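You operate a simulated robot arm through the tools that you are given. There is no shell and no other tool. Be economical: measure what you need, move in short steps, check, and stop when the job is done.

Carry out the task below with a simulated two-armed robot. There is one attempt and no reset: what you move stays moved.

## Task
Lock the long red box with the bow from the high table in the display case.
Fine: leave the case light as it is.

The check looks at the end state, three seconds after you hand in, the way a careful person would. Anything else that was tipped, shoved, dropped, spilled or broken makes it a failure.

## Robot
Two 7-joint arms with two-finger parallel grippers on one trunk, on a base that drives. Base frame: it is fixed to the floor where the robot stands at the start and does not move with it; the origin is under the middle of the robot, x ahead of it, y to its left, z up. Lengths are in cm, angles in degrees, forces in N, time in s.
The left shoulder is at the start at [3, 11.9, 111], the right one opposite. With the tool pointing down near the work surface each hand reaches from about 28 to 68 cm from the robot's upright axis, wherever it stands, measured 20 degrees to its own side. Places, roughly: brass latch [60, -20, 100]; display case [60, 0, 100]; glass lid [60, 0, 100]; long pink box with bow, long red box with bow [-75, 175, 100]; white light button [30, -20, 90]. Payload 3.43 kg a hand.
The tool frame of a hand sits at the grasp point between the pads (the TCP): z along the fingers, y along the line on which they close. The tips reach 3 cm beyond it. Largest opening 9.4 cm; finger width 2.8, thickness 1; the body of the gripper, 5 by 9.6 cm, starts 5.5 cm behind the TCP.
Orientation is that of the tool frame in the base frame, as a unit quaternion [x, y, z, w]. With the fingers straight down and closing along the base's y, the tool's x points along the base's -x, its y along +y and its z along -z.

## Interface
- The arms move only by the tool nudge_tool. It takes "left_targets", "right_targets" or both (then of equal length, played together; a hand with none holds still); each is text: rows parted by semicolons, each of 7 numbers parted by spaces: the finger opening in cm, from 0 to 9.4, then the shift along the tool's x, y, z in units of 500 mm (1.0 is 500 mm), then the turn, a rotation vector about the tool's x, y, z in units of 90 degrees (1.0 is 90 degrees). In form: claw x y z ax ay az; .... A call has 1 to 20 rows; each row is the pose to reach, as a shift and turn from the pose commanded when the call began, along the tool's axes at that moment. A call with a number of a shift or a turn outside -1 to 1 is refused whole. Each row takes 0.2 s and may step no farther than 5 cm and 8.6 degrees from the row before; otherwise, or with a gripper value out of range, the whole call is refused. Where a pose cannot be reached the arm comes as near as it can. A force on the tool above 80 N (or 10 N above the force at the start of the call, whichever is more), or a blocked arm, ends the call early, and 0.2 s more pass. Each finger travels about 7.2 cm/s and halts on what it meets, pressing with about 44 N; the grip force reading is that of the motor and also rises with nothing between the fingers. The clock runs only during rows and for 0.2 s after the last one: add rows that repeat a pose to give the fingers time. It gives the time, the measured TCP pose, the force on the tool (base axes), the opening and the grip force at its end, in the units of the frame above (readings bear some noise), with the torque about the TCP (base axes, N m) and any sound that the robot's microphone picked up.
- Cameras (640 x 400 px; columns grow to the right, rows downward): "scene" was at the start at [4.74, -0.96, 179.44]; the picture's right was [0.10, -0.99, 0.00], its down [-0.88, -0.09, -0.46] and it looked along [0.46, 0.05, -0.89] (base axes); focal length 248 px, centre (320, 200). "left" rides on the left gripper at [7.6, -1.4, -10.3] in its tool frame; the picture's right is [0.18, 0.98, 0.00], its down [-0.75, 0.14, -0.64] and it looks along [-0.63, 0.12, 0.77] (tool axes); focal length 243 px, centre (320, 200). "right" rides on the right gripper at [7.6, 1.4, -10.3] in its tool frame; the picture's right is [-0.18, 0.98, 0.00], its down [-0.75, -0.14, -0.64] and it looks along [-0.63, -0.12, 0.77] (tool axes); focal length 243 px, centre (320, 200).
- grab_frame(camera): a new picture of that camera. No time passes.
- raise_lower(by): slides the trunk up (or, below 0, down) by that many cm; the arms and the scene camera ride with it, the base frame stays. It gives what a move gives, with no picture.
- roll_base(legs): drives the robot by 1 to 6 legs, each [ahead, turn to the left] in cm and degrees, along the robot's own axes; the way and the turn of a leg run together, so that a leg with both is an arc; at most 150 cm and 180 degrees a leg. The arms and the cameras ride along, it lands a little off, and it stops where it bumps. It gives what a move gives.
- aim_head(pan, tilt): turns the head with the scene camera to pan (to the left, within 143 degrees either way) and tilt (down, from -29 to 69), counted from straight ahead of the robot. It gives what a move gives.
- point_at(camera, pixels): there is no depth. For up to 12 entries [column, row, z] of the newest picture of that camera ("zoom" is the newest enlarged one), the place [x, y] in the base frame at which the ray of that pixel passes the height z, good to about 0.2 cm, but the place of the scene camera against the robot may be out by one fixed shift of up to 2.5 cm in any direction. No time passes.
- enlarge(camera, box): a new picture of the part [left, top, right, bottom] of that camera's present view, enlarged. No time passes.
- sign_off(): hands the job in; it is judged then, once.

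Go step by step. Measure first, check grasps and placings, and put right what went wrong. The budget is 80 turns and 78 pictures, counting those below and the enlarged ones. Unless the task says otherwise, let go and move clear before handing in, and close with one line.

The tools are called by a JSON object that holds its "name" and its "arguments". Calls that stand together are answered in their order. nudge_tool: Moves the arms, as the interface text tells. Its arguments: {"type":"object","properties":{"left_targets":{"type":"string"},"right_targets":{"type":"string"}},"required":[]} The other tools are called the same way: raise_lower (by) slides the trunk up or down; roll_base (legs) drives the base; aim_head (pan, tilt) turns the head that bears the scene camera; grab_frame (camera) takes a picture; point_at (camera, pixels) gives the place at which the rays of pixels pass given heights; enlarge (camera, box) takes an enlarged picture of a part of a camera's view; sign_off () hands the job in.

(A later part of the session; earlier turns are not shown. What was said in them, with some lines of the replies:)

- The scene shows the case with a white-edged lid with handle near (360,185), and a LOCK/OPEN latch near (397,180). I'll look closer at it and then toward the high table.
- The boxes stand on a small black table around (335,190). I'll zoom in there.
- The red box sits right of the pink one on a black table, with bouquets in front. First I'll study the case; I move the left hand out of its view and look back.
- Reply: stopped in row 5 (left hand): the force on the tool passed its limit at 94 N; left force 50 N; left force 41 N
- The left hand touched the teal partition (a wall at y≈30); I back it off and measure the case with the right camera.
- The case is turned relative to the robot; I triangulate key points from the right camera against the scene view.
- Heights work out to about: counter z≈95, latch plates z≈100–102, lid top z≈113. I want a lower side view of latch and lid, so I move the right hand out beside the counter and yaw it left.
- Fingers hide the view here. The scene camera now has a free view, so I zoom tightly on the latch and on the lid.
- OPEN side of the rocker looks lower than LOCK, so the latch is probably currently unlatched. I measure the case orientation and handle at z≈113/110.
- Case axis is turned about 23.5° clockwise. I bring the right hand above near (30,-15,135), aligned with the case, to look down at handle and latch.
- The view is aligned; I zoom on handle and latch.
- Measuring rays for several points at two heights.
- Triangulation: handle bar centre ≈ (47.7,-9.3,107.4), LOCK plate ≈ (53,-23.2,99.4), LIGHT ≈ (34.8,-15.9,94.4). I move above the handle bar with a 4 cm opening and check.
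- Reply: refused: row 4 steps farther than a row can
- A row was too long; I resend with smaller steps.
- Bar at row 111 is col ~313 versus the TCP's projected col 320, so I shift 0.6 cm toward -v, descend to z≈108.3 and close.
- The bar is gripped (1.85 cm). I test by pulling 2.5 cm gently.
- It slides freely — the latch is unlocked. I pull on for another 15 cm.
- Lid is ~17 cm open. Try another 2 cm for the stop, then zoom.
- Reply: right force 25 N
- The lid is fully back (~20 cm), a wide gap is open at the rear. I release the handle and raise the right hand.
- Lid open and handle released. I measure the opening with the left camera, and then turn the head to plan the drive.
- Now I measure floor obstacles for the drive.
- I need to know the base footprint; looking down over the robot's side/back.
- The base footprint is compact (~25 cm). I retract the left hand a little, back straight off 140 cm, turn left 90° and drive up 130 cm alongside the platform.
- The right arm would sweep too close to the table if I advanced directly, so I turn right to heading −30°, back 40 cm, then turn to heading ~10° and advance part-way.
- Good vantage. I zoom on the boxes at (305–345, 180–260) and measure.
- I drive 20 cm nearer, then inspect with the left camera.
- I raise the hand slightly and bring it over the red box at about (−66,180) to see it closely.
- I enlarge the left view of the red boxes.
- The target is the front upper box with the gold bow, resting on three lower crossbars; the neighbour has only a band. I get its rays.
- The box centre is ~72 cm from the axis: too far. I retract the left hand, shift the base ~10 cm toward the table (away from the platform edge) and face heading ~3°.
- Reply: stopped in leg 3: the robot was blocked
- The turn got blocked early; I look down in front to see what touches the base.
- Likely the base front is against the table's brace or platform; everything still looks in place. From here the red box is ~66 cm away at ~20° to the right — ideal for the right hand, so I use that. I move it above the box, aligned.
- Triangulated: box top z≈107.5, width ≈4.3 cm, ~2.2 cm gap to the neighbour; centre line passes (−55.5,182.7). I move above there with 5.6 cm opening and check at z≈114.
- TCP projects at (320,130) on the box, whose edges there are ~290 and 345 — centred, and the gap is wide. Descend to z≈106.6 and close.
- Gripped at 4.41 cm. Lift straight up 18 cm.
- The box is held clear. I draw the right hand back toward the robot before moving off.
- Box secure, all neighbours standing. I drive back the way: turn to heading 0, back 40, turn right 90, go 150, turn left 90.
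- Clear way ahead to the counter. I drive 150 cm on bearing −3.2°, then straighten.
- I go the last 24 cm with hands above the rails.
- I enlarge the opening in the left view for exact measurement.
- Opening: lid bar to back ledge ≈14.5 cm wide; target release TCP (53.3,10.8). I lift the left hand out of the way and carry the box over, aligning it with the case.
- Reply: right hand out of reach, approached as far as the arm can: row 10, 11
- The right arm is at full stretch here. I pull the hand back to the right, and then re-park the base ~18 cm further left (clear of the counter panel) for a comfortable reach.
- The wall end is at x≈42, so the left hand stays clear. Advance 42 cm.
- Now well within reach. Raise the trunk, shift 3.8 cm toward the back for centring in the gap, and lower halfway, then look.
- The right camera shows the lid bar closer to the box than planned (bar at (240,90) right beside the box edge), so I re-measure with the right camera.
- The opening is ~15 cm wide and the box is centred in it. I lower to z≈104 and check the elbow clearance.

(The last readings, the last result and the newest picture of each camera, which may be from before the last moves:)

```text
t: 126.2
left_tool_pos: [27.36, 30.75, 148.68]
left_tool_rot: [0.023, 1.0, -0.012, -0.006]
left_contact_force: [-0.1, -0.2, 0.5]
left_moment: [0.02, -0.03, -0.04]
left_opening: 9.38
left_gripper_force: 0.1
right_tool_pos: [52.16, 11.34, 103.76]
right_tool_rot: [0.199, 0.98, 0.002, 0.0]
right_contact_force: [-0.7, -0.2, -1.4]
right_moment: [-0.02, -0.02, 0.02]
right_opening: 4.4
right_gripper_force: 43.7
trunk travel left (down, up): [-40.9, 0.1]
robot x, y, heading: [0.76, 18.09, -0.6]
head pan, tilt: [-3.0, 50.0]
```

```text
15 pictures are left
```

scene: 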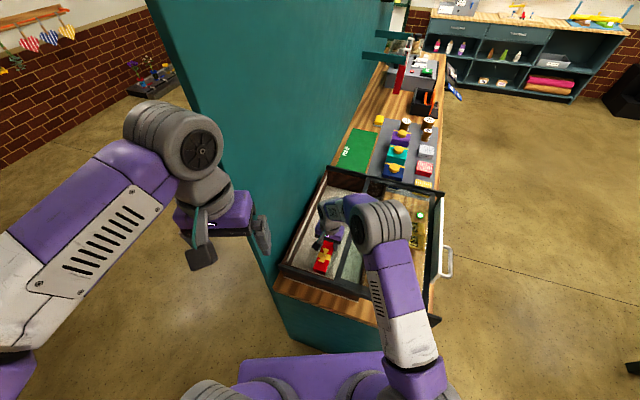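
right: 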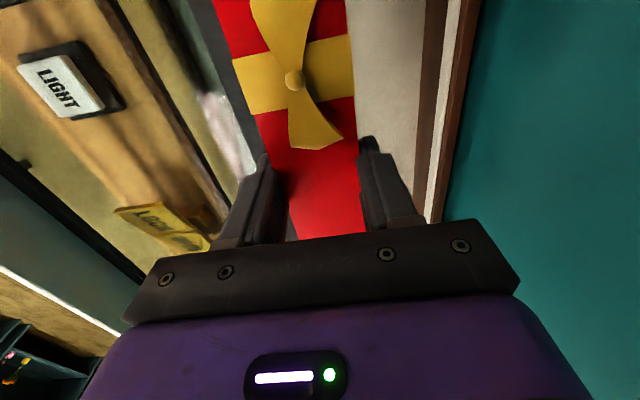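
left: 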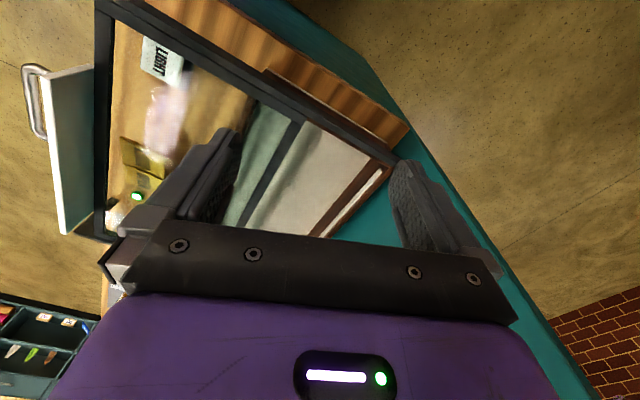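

The elbow is above the lid with maybe 4 cm to spare; I lower 3 cm more and look closely.

{"name": "nudge_tool", "arguments": {"right_targets": "2.5 0 0 0.02 0 0 0; 2.5 0 0 0.04 0 0 0; 2.5 0 0 0.06 0 0 0; 2.5 0 0 0.06 0 0 0"}}

{"name": "enlarge", "arguments": {"camera": "scene", "box": [270, 160, 470, 350]}}

{"name": "grab_frame", "arguments": {"camera": "left"}}

```text
t: 127.2
left_tool_pos: [27.44, 30.82, 148.55]
left_tool_rot: [0.024, 1.0, -0.013, -0.008]
left_contact_force: [0.8, 0.2, -0.4]
left_moment: [0.04, -0.02, 0.01]
left_opening: 9.42
left_gripper_force: 0.0
right_tool_pos: [52.02, 11.38, 100.76]
right_tool_rot: [0.198, 0.98, 0.0, -0.001]
right_contact_force: [-0.9, 0.1, -1.3]
right_moment: [-0.03, -0.02, 0.01]
right_opening: 4.41
right_gripper_force: 44.8
trunk travel left (down, up): [-40.9, 0.1]
robot x, y, heading: [0.82, 18.18, -0.6]
head pan, tilt: [-3.0, 50.0]
```

```text
2.11 times, centred on (370, 255) of scene
```

zoom: 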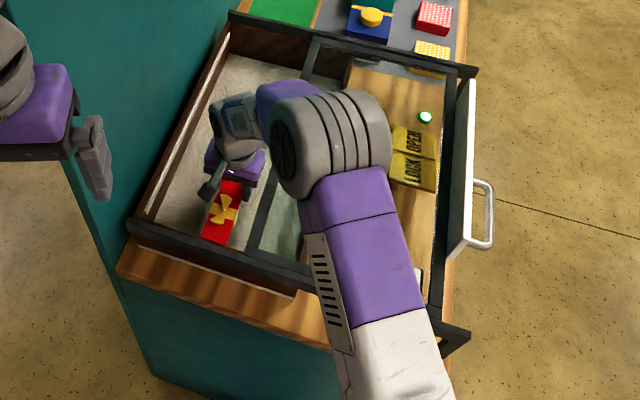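

```text
13 pictures are left
```

left: 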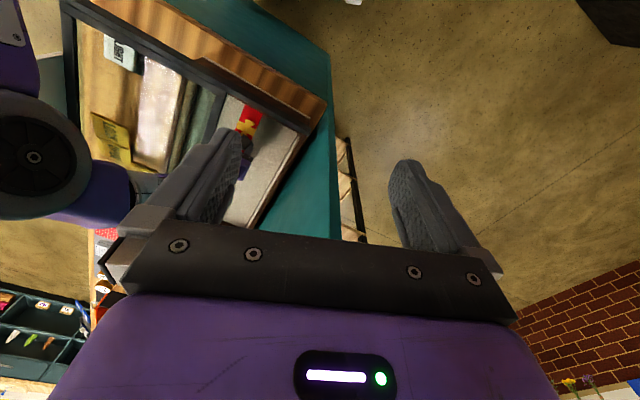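

{"name": "point_at", "arguments": {"camera": "scene", "pixels": [[374.7, 229, 120], [374.7, 229, 130], [374.7, 229, 140]]}}

{"name": "point_at", "arguments": {"camera": "left", "pixels": [[35, 155, 120], [35, 155, 130], [35, 155, 140]]}}

```text
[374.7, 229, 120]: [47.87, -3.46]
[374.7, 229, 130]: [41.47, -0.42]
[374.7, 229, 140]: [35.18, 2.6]
```

```text
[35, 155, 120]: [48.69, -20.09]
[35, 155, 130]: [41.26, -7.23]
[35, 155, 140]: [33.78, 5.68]
```

Triangulated, the elbow is at z≈139: plenty of clearance. I lower 3.5 cm more and read the force.

{"name": "nudge_tool", "arguments": {"right_targets": "2.5 0 0 0.02 0 0 0; 2.5 0 0 0.04 0 0 0; 2.5 0 0 0.06 0 0 0; 2.5 0 0 0.07 0 0 0; 2.5 0 0 0.07 0 0 0"}}

```text
t: 128.4
left_tool_pos: [27.44, 30.81, 148.62]
left_tool_rot: [0.023, 1.0, -0.012, -0.006]
left_contact_force: [0.2, -0.4, -0.5]
left_moment: [0.02, -0.02, 0.0]
left_opening: 9.41
left_gripper_force: 0.1
right_tool_pos: [51.87, 11.13, 97.1]
right_tool_rot: [0.199, 0.98, 0.0, 0.0]
right_contact_force: [0.1, -0.4, -0.9]
right_moment: [0.0, -0.05, -0.02]
right_opening: 4.42
right_gripper_force: 43.5
trunk travel left (down, up): [-40.9, 0.1]
robot x, y, heading: [0.82, 18.15, -0.5]
head pan, tilt: [-3.0, 50.0]
```

No contact yet; down another 1 cm in small steps.

{"name": "nudge_tool", "arguments": {"right_targets": "2.5 0 0 0.006 0 0 0; 2.5 0 0 0.012 0 0 0; 2.5 0 0 0.018 0 0 0; 2.5 0 0 0.018 0 0 0"}}

{"name": "enlarge", "arguments": {"camera": "scene", "box": [270, 180, 390, 310]}}

```text
t: 129.4
left_tool_pos: [26.85, 30.83, 148.86]
left_tool_rot: [0.023, 1.0, -0.012, -0.004]
left_contact_force: [-0.6, 0.0, 0.5]
left_moment: [-0.03, 0.02, 0.02]
left_opening: 9.4
left_gripper_force: 0.0
right_tool_pos: [52.0, 11.32, 97.03]
right_tool_rot: [0.2, 0.98, 0.003, 0.007]
right_contact_force: [-7.5, -5.7, 61.2]
right_moment: [-0.22, 0.8, 0.3]
right_opening: 4.43
right_gripper_force: 44.2
trunk travel left (down, up): [-40.9, 0.1]
robot x, y, heading: [0.32, 17.88, -0.7]
head pan, tilt: [-3.0, 50.0]
```

```text
3.08 times, centred on (330, 245) of scene
```

zoom: 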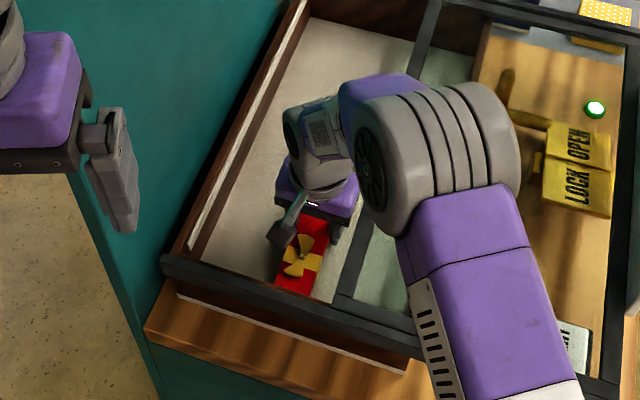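

Contact (61 N): the box is on the floor of the case. I relax 0.7 cm, open and rise.

{"name": "nudge_tool", "arguments": {"right_targets": "2.5 0 0 -0.014 0 0 0; 2.5 0 0 -0.016 0 0 0; 5 0 0 -0.016 0 0 0; 6.4 0 0 -0.016 0 0 0; 6.4 0 0 -0.016 0 0 0; 6.4 0 0 -0.06 0 0 0; 6.4 0 0 -0.13 0 0 0; 6.4 0 0 -0.21 0 0 0; 6.4 0 0 -0.29 0 0 0; 6.4 0 0 -0.37 0 0 0; 6.4 0 0 -0.45 0 0 0; 6.4 0 0 -0.53 0 0 0; 6.4 0 0 -0.6 0 0 0; 6.4 0 0 -0.6 0 0 0"}}

{"name": "grab_frame", "arguments": {"camera": "right"}}

```text
t: 132.4
left_tool_pos: [27.28, 30.75, 148.65]
left_tool_rot: [0.023, 1.0, -0.012, -0.007]
left_contact_force: [-1.0, 0.6, -0.1]
left_moment: [-0.03, -0.01, -0.02]
left_opening: 9.39
left_gripper_force: 0.0
right_tool_pos: [51.78, 11.59, 126.53]
right_tool_rot: [0.199, 0.98, 0.0, -0.001]
right_contact_force: [-0.1, -0.3, 0.1]
right_moment: [-0.01, -0.02, 0.0]
right_opening: 6.42
right_gripper_force: 0.0
trunk travel left (down, up): [-40.9, 0.1]
robot x, y, heading: [0.86, 17.93, -0.5]
head pan, tilt: [-3.0, 50.0]
```

```text
11 pictures are left
```

right: 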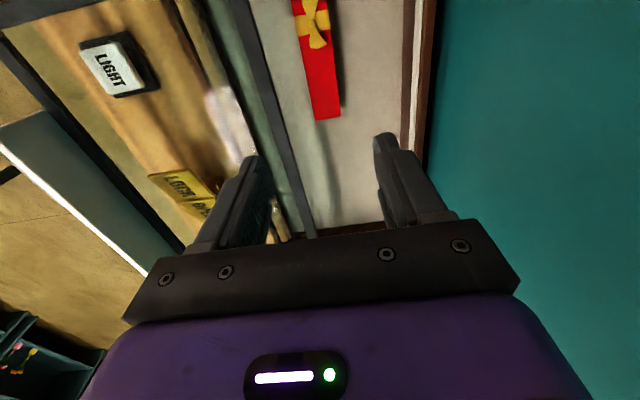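

The box lies flat inside at (320,60) in view, clear of the lid. Now I move the right hand over the handle at ≈(40,−28) with z 118.

{"name": "nudge_tool", "arguments": {"right_targets": "6 -0.009 -0.082 0 0 0 0; 5 -0.018 -0.164 0 0 0 0; 4 -0.027 -0.246 0 0 0 0; 4 -0.035 -0.328 0 0 0 0; 4 -0.044 -0.41 0 0 0 0; 4 -0.053 -0.492 0 0 0 0; 4 -0.062 -0.574 0 0 0 0; 4 -0.07 -0.656 0 0 0 0; 4 -0.079 -0.738 0 0 0 0; 4 -0.088 -0.822 0 0 0 0; 4 -0.088 -0.822 0.08 0 0 0; 4 -0.088 -0.822 0.16 0 0 0; 4 -0.088 -0.822 0.16 0 0 0"}}

{"name": "grab_frame", "arguments": {"camera": "right"}}

```text
t: 135.2
left_tool_pos: [27.37, 30.8, 148.7]
left_tool_rot: [0.024, 1.0, -0.012, -0.005]
left_contact_force: [0.6, 0.6, 0.6]
left_moment: [0.0, -0.02, 0.02]
left_opening: 9.4
left_gripper_force: 0.1
right_tool_pos: [39.8, -28.26, 118.45]
right_tool_rot: [0.198, 0.98, 0.0, 0.001]
right_contact_force: [0.2, 0.3, 0.2]
right_moment: [0.0, -0.03, 0.0]
right_opening: 3.99
right_gripper_force: 0.0
trunk travel left (down, up): [-40.9, 0.1]
robot x, y, heading: [0.52, 18.44, -0.6]
head pan, tilt: [-3.0, 50.0]
```

```text
10 pictures are left
```

right: 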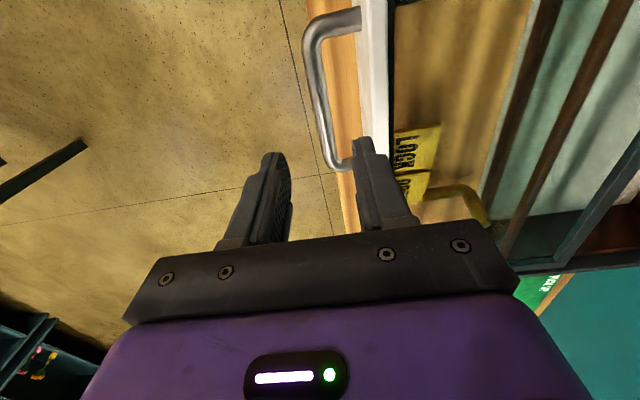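

Bar at row 111 is col ~321 — centred. Descend to z≈108 and grip.

{"name": "nudge_tool", "arguments": {"right_targets": "4 0 0 0.08 0 0 0; 4 0 0 0.15 0 0 0; 4 0 0 0.208 0 0 0; 0.5 0 0 0.208 0 0 0; 0.5 0 0 0.208 0 0 0; 0.5 0 0 0.208 0 0 0"}}

{"name": "nudge_tool", "arguments": {"right_targets": "0.5 0 0.04 0 0 0 0; 0.5 0 0.08 0 0 0 0; 0.5 0 0.12 0 0 0 0; 0.5 0 0.16 0 0 0 0; 0.5 0 0.2 0 0 0 0; 0.5 0 0.24 0 0 0 0; 0.5 0 0.28 0 0 0 0; 0.5 0 0.32 0 0 0 0; 0.5 0 0.35 0 0 0 0; 0.5 0 0.35 0 0 0 0"}}

```text
t: 136.6
left_tool_pos: [27.35, 30.77, 148.64]
left_tool_rot: [0.023, 1.0, -0.012, -0.006]
left_contact_force: [0.5, -0.6, -0.8]
left_moment: [0.02, 0.0, 0.02]
left_opening: 9.41
left_gripper_force: 0.1
right_tool_pos: [39.96, -28.42, 107.95]
right_tool_rot: [0.198, 0.98, 0.0, 0.0]
right_contact_force: [-0.5, 0.6, -7.9]
right_moment: [-0.34, -0.81, 1.09]
right_opening: 1.82
right_gripper_force: 45.0
trunk travel left (down, up): [-40.9, 0.1]
robot x, y, heading: [0.8, 18.17, -0.9]
head pan, tilt: [-3.0, 50.0]
```

```text
t: 138.8
left_tool_pos: [27.06, 30.85, 148.67]
left_tool_rot: [0.024, 1.0, -0.013, -0.005]
left_contact_force: [0.3, 0.0, -0.2]
left_moment: [0.01, -0.05, -0.01]
left_opening: 9.4
left_gripper_force: 0.0
right_tool_pos: [46.93, -12.0, 107.97]
right_tool_rot: [0.199, 0.98, 0.001, 0.002]
right_contact_force: [-10.0, 4.7, 9.0]
right_moment: [0.12, 0.26, 1.06]
right_opening: 1.81
right_gripper_force: 45.1
trunk travel left (down, up): [-40.9, 0.1]
robot x, y, heading: [0.76, 17.99, -0.6]
head pan, tilt: [-3.0, 50.0]
```

The lid slides well; ~2 cm remain. I push on in small steps until it stops.

{"name": "nudge_tool", "arguments": {"right_targets": "0.5 0 0.012 0 0 0 0; 0.5 0 0.024 0 0 0 0; 0.5 0 0.036 0 0 0 0; 0.5 0 0.044 0 0 0 0; 0.5 0 0.052 0 0 0 0; 0.5 0 0.06 0 0 0 0; 0.5 0 0.06 0 0 0 0"}}

{"name": "enlarge", "arguments": {"camera": "scene", "box": [270, 160, 450, 320]}}

```text
t: 140.4
left_tool_pos: [27.09, 30.69, 148.74]
left_tool_rot: [0.024, 1.0, -0.011, -0.005]
left_contact_force: [-0.6, 0.8, 0.2]
left_moment: [0.04, -0.01, 0.03]
left_opening: 9.37
left_gripper_force: 0.0
right_tool_pos: [47.74, -9.69, 107.98]
right_tool_rot: [0.2, 0.98, 0.0, 0.002]
right_contact_force: [-12.4, -9.6, 19.2]
right_moment: [0.24, 0.49, 1.01]
right_opening: 1.84
right_gripper_force: 44.6
trunk travel left (down, up): [-40.9, 0.1]
robot x, y, heading: [0.66, 17.9, -0.6]
head pan, tilt: [-3.0, 50.0]
```

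```text
2.50 times, centred on (360, 240) of scene
```

zoom: 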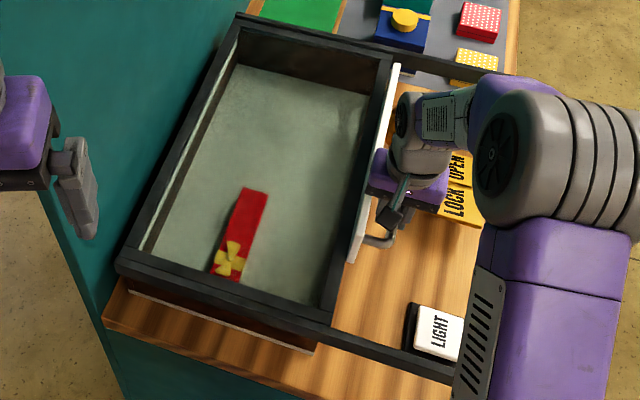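

The lid is back at its original closed position (47.7,−9.7), box visible through the glass. I release the handle, rise, and go above LOCK (≈52.5,−23).

{"name": "nudge_tool", "arguments": {"right_targets": "3.6 0 0 0 0 0 0; 3.6 0 0 0 0 0 0; 3.6 0 0 -0.08 0 0 0; 3.6 0 0 -0.16 0 0 0; 3.6 0 0 -0.24 0 0 0; 2 -0.03 -0.06 -0.24 0 0 0; 0 -0.06 -0.12 -0.24 0 0 0; 0 -0.1 -0.18 -0.24 0 0 0; 0 -0.188 -0.212 -0.24 0 0 0; 0 -0.196 -0.21 -0.24 0 0 0; 0 -0.196 -0.21 -0.16 0 0 0; 0 -0.196 -0.21 -0.1 0 0 0; 0 -0.196 -0.21 -0.06 0 0 0; 0 -0.196 -0.21 -0.06 0 0 0"}}

{"name": "grab_frame", "arguments": {"camera": "right"}}

```text
t: 143.4
left_tool_pos: [27.35, 30.79, 148.65]
left_tool_rot: [0.024, 1.0, -0.012, -0.006]
left_contact_force: [-0.1, 0.4, -0.6]
left_moment: [0.02, 0.0, -0.01]
left_opening: 9.41
left_gripper_force: 0.0
right_tool_pos: [52.81, -22.81, 110.98]
right_tool_rot: [0.199, 0.98, 0.001, 0.0]
right_contact_force: [0.2, 0.7, -0.1]
right_moment: [-0.02, -0.01, -0.05]
right_opening: 0.0
right_gripper_force: 33.8
trunk travel left (down, up): [-40.9, 0.1]
robot x, y, heading: [0.71, 18.29, -0.5]
head pan, tilt: [-3.0, 50.0]
```

```text
8 pictures are left
```

right: 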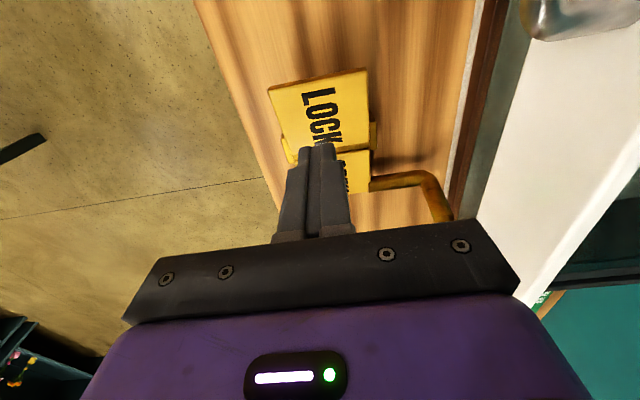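

The TCP projects onto the LOCK plate centre (325,105). I press down gently.

{"name": "nudge_tool", "arguments": {"right_targets": "0 0 0 0.06 0 0 0; 0 0 0 0.12 0 0 0; 0 0 0 0.16 0 0 0; 0 0 0 0.175 0 0 0; 0 0 0 0.19 0 0 0; 0 0 0 0.205 0 0 0; 0 0 0 0.22 0 0 0; 0 0 0 0.22 0 0 0"}}

{"name": "grab_frame", "arguments": {"camera": "right"}}

```text
t: 145.2
left_tool_pos: [27.3, 30.84, 148.6]
left_tool_rot: [0.023, 1.0, -0.012, -0.007]
left_contact_force: [-0.4, 0.4, 0.2]
left_moment: [-0.03, 0.03, 0.03]
left_opening: 9.42
left_gripper_force: 0.0
right_tool_pos: [52.86, -22.88, 100.01]
right_tool_rot: [0.199, 0.98, 0.0, 0.0]
right_contact_force: [-0.3, 0.3, 0.0]
right_moment: [0.04, 0.01, 0.0]
right_opening: 0.0
right_gripper_force: 32.6
trunk travel left (down, up): [-40.9, 0.1]
robot x, y, heading: [0.47, 18.56, -0.7]
head pan, tilt: [-3.0, 50.0]
```

```text
7 pictures are left
```

right: 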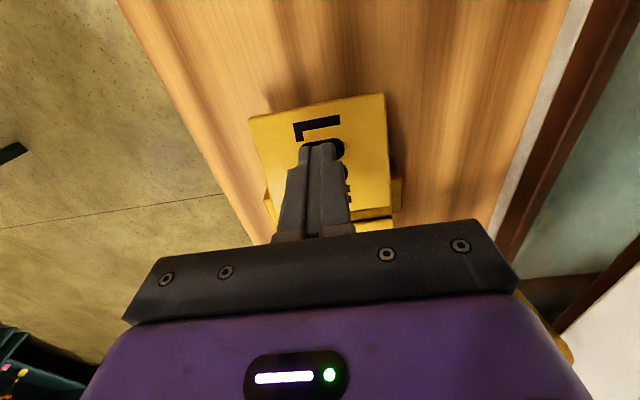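

No contact yet; the fingertips look close to the plate. I continue downward in small steps.

{"name": "nudge_tool", "arguments": {"right_targets": "0 0 0 0.01 0 0 0; 0 0 0 0.02 0 0 0; 0 0 0 0.03 0 0 0; 0 0 0 0.04 0 0 0; 0 0 0 0.05 0 0 0; 0 0 0 0.05 0 0 0"}}

{"name": "enlarge", "arguments": {"camera": "right", "box": [230, 60, 600, 300]}}

```text
t: 146.4
left_tool_pos: [26.59, 31.29, 148.75]
left_tool_rot: [0.024, 1.0, -0.013, -0.003]
left_contact_force: [0.0, 0.4, 0.1]
left_moment: [0.04, 0.03, 0.0]
left_opening: 9.4
left_gripper_force: 0.0
right_tool_pos: [53.14, -22.95, 99.15]
right_tool_rot: [0.199, 0.98, -0.001, 0.01]
right_contact_force: [-28.2, 13.8, 47.7]
right_moment: [0.12, 0.23, 0.01]
right_opening: 0.0
right_gripper_force: 32.5
trunk travel left (down, up): [-40.9, 0.1]
robot x, y, heading: [0.28, 18.23, -0.7]
head pan, tilt: [-3.0, 50.0]
stopped in row 5 (right hand): the force on the tool passed its limit at 84 N (the readings are from after the stop); the commanded pose is now the measured one
```

```text
1.67 times, centred on (415, 180) of right
```

zoom: 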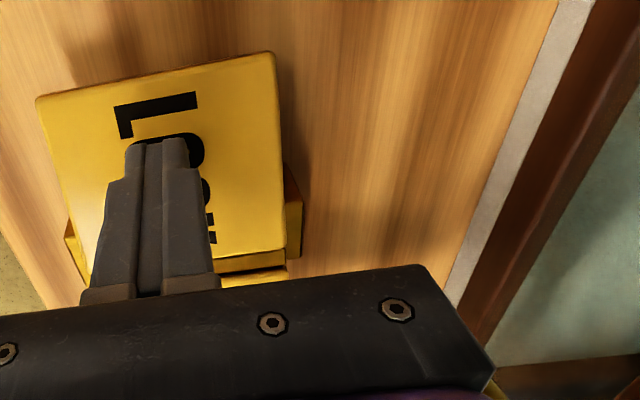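

84 N at the plate's middle with no click reported; I lift, shift 1.7 cm outward from the hinge and press again.

{"name": "nudge_tool", "arguments": {"right_targets": "0 0 0 -0.04 0 0 0; 0 0.034 0 -0.04 0 0 0; 0 0.034 0 -0.01 0 0 0; 0 0.034 0 0.005 0 0 0; 0 0.034 0 0.015 0 0 0; 0 0.034 0 0.025 0 0 0; 0 0.034 0 0.035 0 0 0; 0 0.034 0 0.045 0 0 0; 0 0.034 0 0.055 0 0 0; 0 0.034 0 0.055 0 0 0"}}

```text
t: 147.8
left_tool_pos: [26.45, 31.21, 148.79]
left_tool_rot: [0.025, 1.0, -0.014, -0.004]
left_contact_force: [0.3, 0.7, 0.5]
left_moment: [0.03, 0.04, 0.03]
left_opening: 9.41
left_gripper_force: 0.1
right_tool_pos: [51.88, -22.79, 98.81]
right_tool_rot: [0.199, 0.98, -0.004, 0.018]
right_contact_force: [-28.9, 13.1, 51.9]
right_moment: [0.39, 0.7, 0.01]
right_opening: 0.0
right_gripper_force: 33.1
trunk travel left (down, up): [-40.9, 0.1]
robot x, y, heading: [0.75, 18.1, -0.6]
head pan, tilt: [-3.0, 50.0]
stopped in row 7 (right hand): the force on the tool passed its limit at 84 N (the readings are from after the stop); the commanded pose is now the measured one
```

The plate now slopes down at its outer edge and earlier gave way without force — it probably snapped to locked. I raise the hand aside and look.

{"name": "nudge_tool", "arguments": {"right_targets": "0 0 0 -0.06 0 0 0; 0 0 0 -0.14 0 0 0; 0 0 0 -0.22 0 0 0; 0 0 0 -0.3 0 0 0; 0 0.03 -0.08 -0.36 0 0 0; 0 0.06 -0.16 -0.4 0 0 0; 0 0.08 -0.24 -0.4 0 0 0; 0 0.1 -0.32 -0.4 0 0 0; 0 0.1 -0.4 -0.4 0 0 0; 0 0.1 -0.4 -0.4 0 0 0"}}

{"name": "enlarge", "arguments": {"camera": "scene", "box": [350, 170, 450, 270]}}

```text
refused: row 5 steps farther than a row can; nothing moved
```

```text
4.00 times, centred on (400, 220) of scene
```

zoom: 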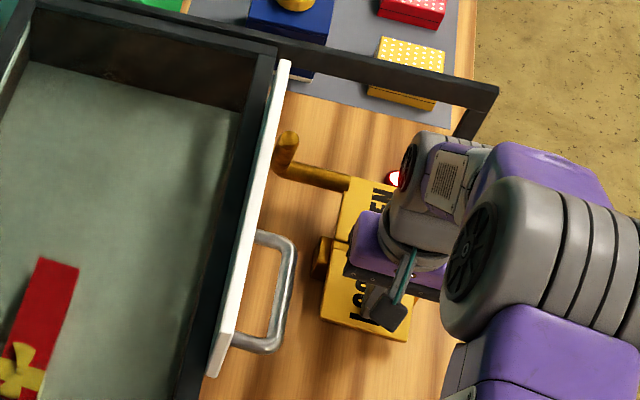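

The indicator is now red and the bolt stands raised against the lid plate: locked. I withdraw the hand with smaller steps.

{"name": "nudge_tool", "arguments": {"right_targets": "0 0 0 -0.06 0 0 0; 0 0 0 -0.14 0 0 0; 0 0 0 -0.22 0 0 0; 0 0 0 -0.3 0 0 0; 0 0 0 -0.38 0 0 0; 0 0.03 -0.07 -0.4 0 0 0; 0 0.05 -0.15 -0.4 0 0 0; 0 0.07 -0.23 -0.4 0 0 0; 0 0.09 -0.31 -0.4 0 0 0; 0 0.1 -0.39 -0.4 0 0 0; 0 0.1 -0.39 -0.4 0 0 0"}}

{"name": "enlarge", "arguments": {"camera": "scene", "box": [270, 150, 470, 330]}}

```text
t: 150.2
left_tool_pos: [27.31, 30.76, 148.55]
left_tool_rot: [0.025, 1.0, -0.012, -0.006]
left_contact_force: [-0.4, -0.2, 0.2]
left_moment: [0.0, -0.01, -0.01]
left_opening: 9.41
left_gripper_force: 0.1
right_tool_pos: [39.86, -39.05, 118.07]
right_tool_rot: [0.198, 0.98, -0.003, 0.016]
right_contact_force: [-0.1, 0.5, 0.5]
right_moment: [-0.05, 0.03, 0.02]
right_opening: 0.0
right_gripper_force: 33.3
trunk travel left (down, up): [-40.9, 0.1]
robot x, y, heading: [0.65, 18.07, -0.6]
head pan, tilt: [-3.0, 50.0]
```

```text
2.22 times, centred on (370, 240) of scene
```

zoom: 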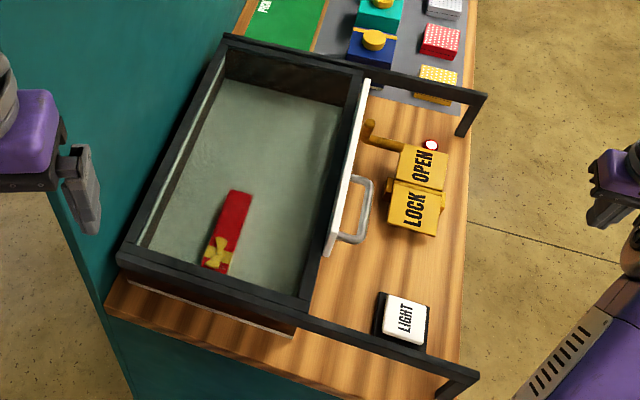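

The lid is closed, the box is inside, the light indicator is red (locked), and LIGHT was not touched. One last look at the flower table to be sure nothing was disturbed.

{"name": "aim_head", "arguments": {"pan": 118, "tilt": 30}}

{"name": "enlarge", "arguments": {"camera": "scene", "box": [200, 60, 480, 340]}}

```text
t: 152.2
left_tool_pos: [27.32, 30.73, 148.56]
left_tool_rot: [0.025, 1.0, -0.012, -0.007]
left_contact_force: [-0.7, -0.3, 0.4]
left_moment: [0.03, -0.01, 0.0]
left_opening: 9.4
left_gripper_force: 0.0
right_tool_pos: [39.65, -39.0, 118.09]
right_tool_rot: [0.199, 0.98, -0.003, 0.017]
right_contact_force: [0.7, -0.6, -0.5]
right_moment: [0.01, 0.0, -0.01]
right_opening: 0.01
right_gripper_force: 33.6
trunk travel left (down, up): [-40.9, 0.1]
robot x, y, heading: [0.71, 17.92, -0.7]
head pan, tilt: [118.0, 30.0]
```

```text
1.43 times, centred on (340, 200) of scene
```

zoom: 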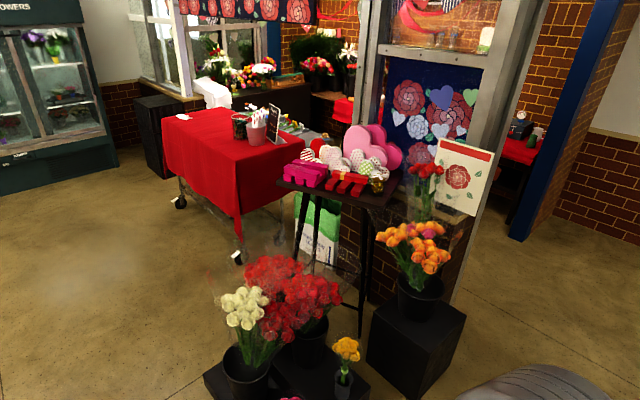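

Everything at the flower table stands as before, minus the red box with the bow; hands are clear. Handing in.

{"name": "sign_off", "arguments": {}}

```text
The job is handed in.
```

The long red box with the bow is locked in the display case: the lid is closed, the latch indicator has gone from green to red, and I didn't touch the case light. Along the way the left hand briefly pressed against the partition wall beside the case, and the base was blocked once at the flower table. Nothing looked moved there in the last picture.
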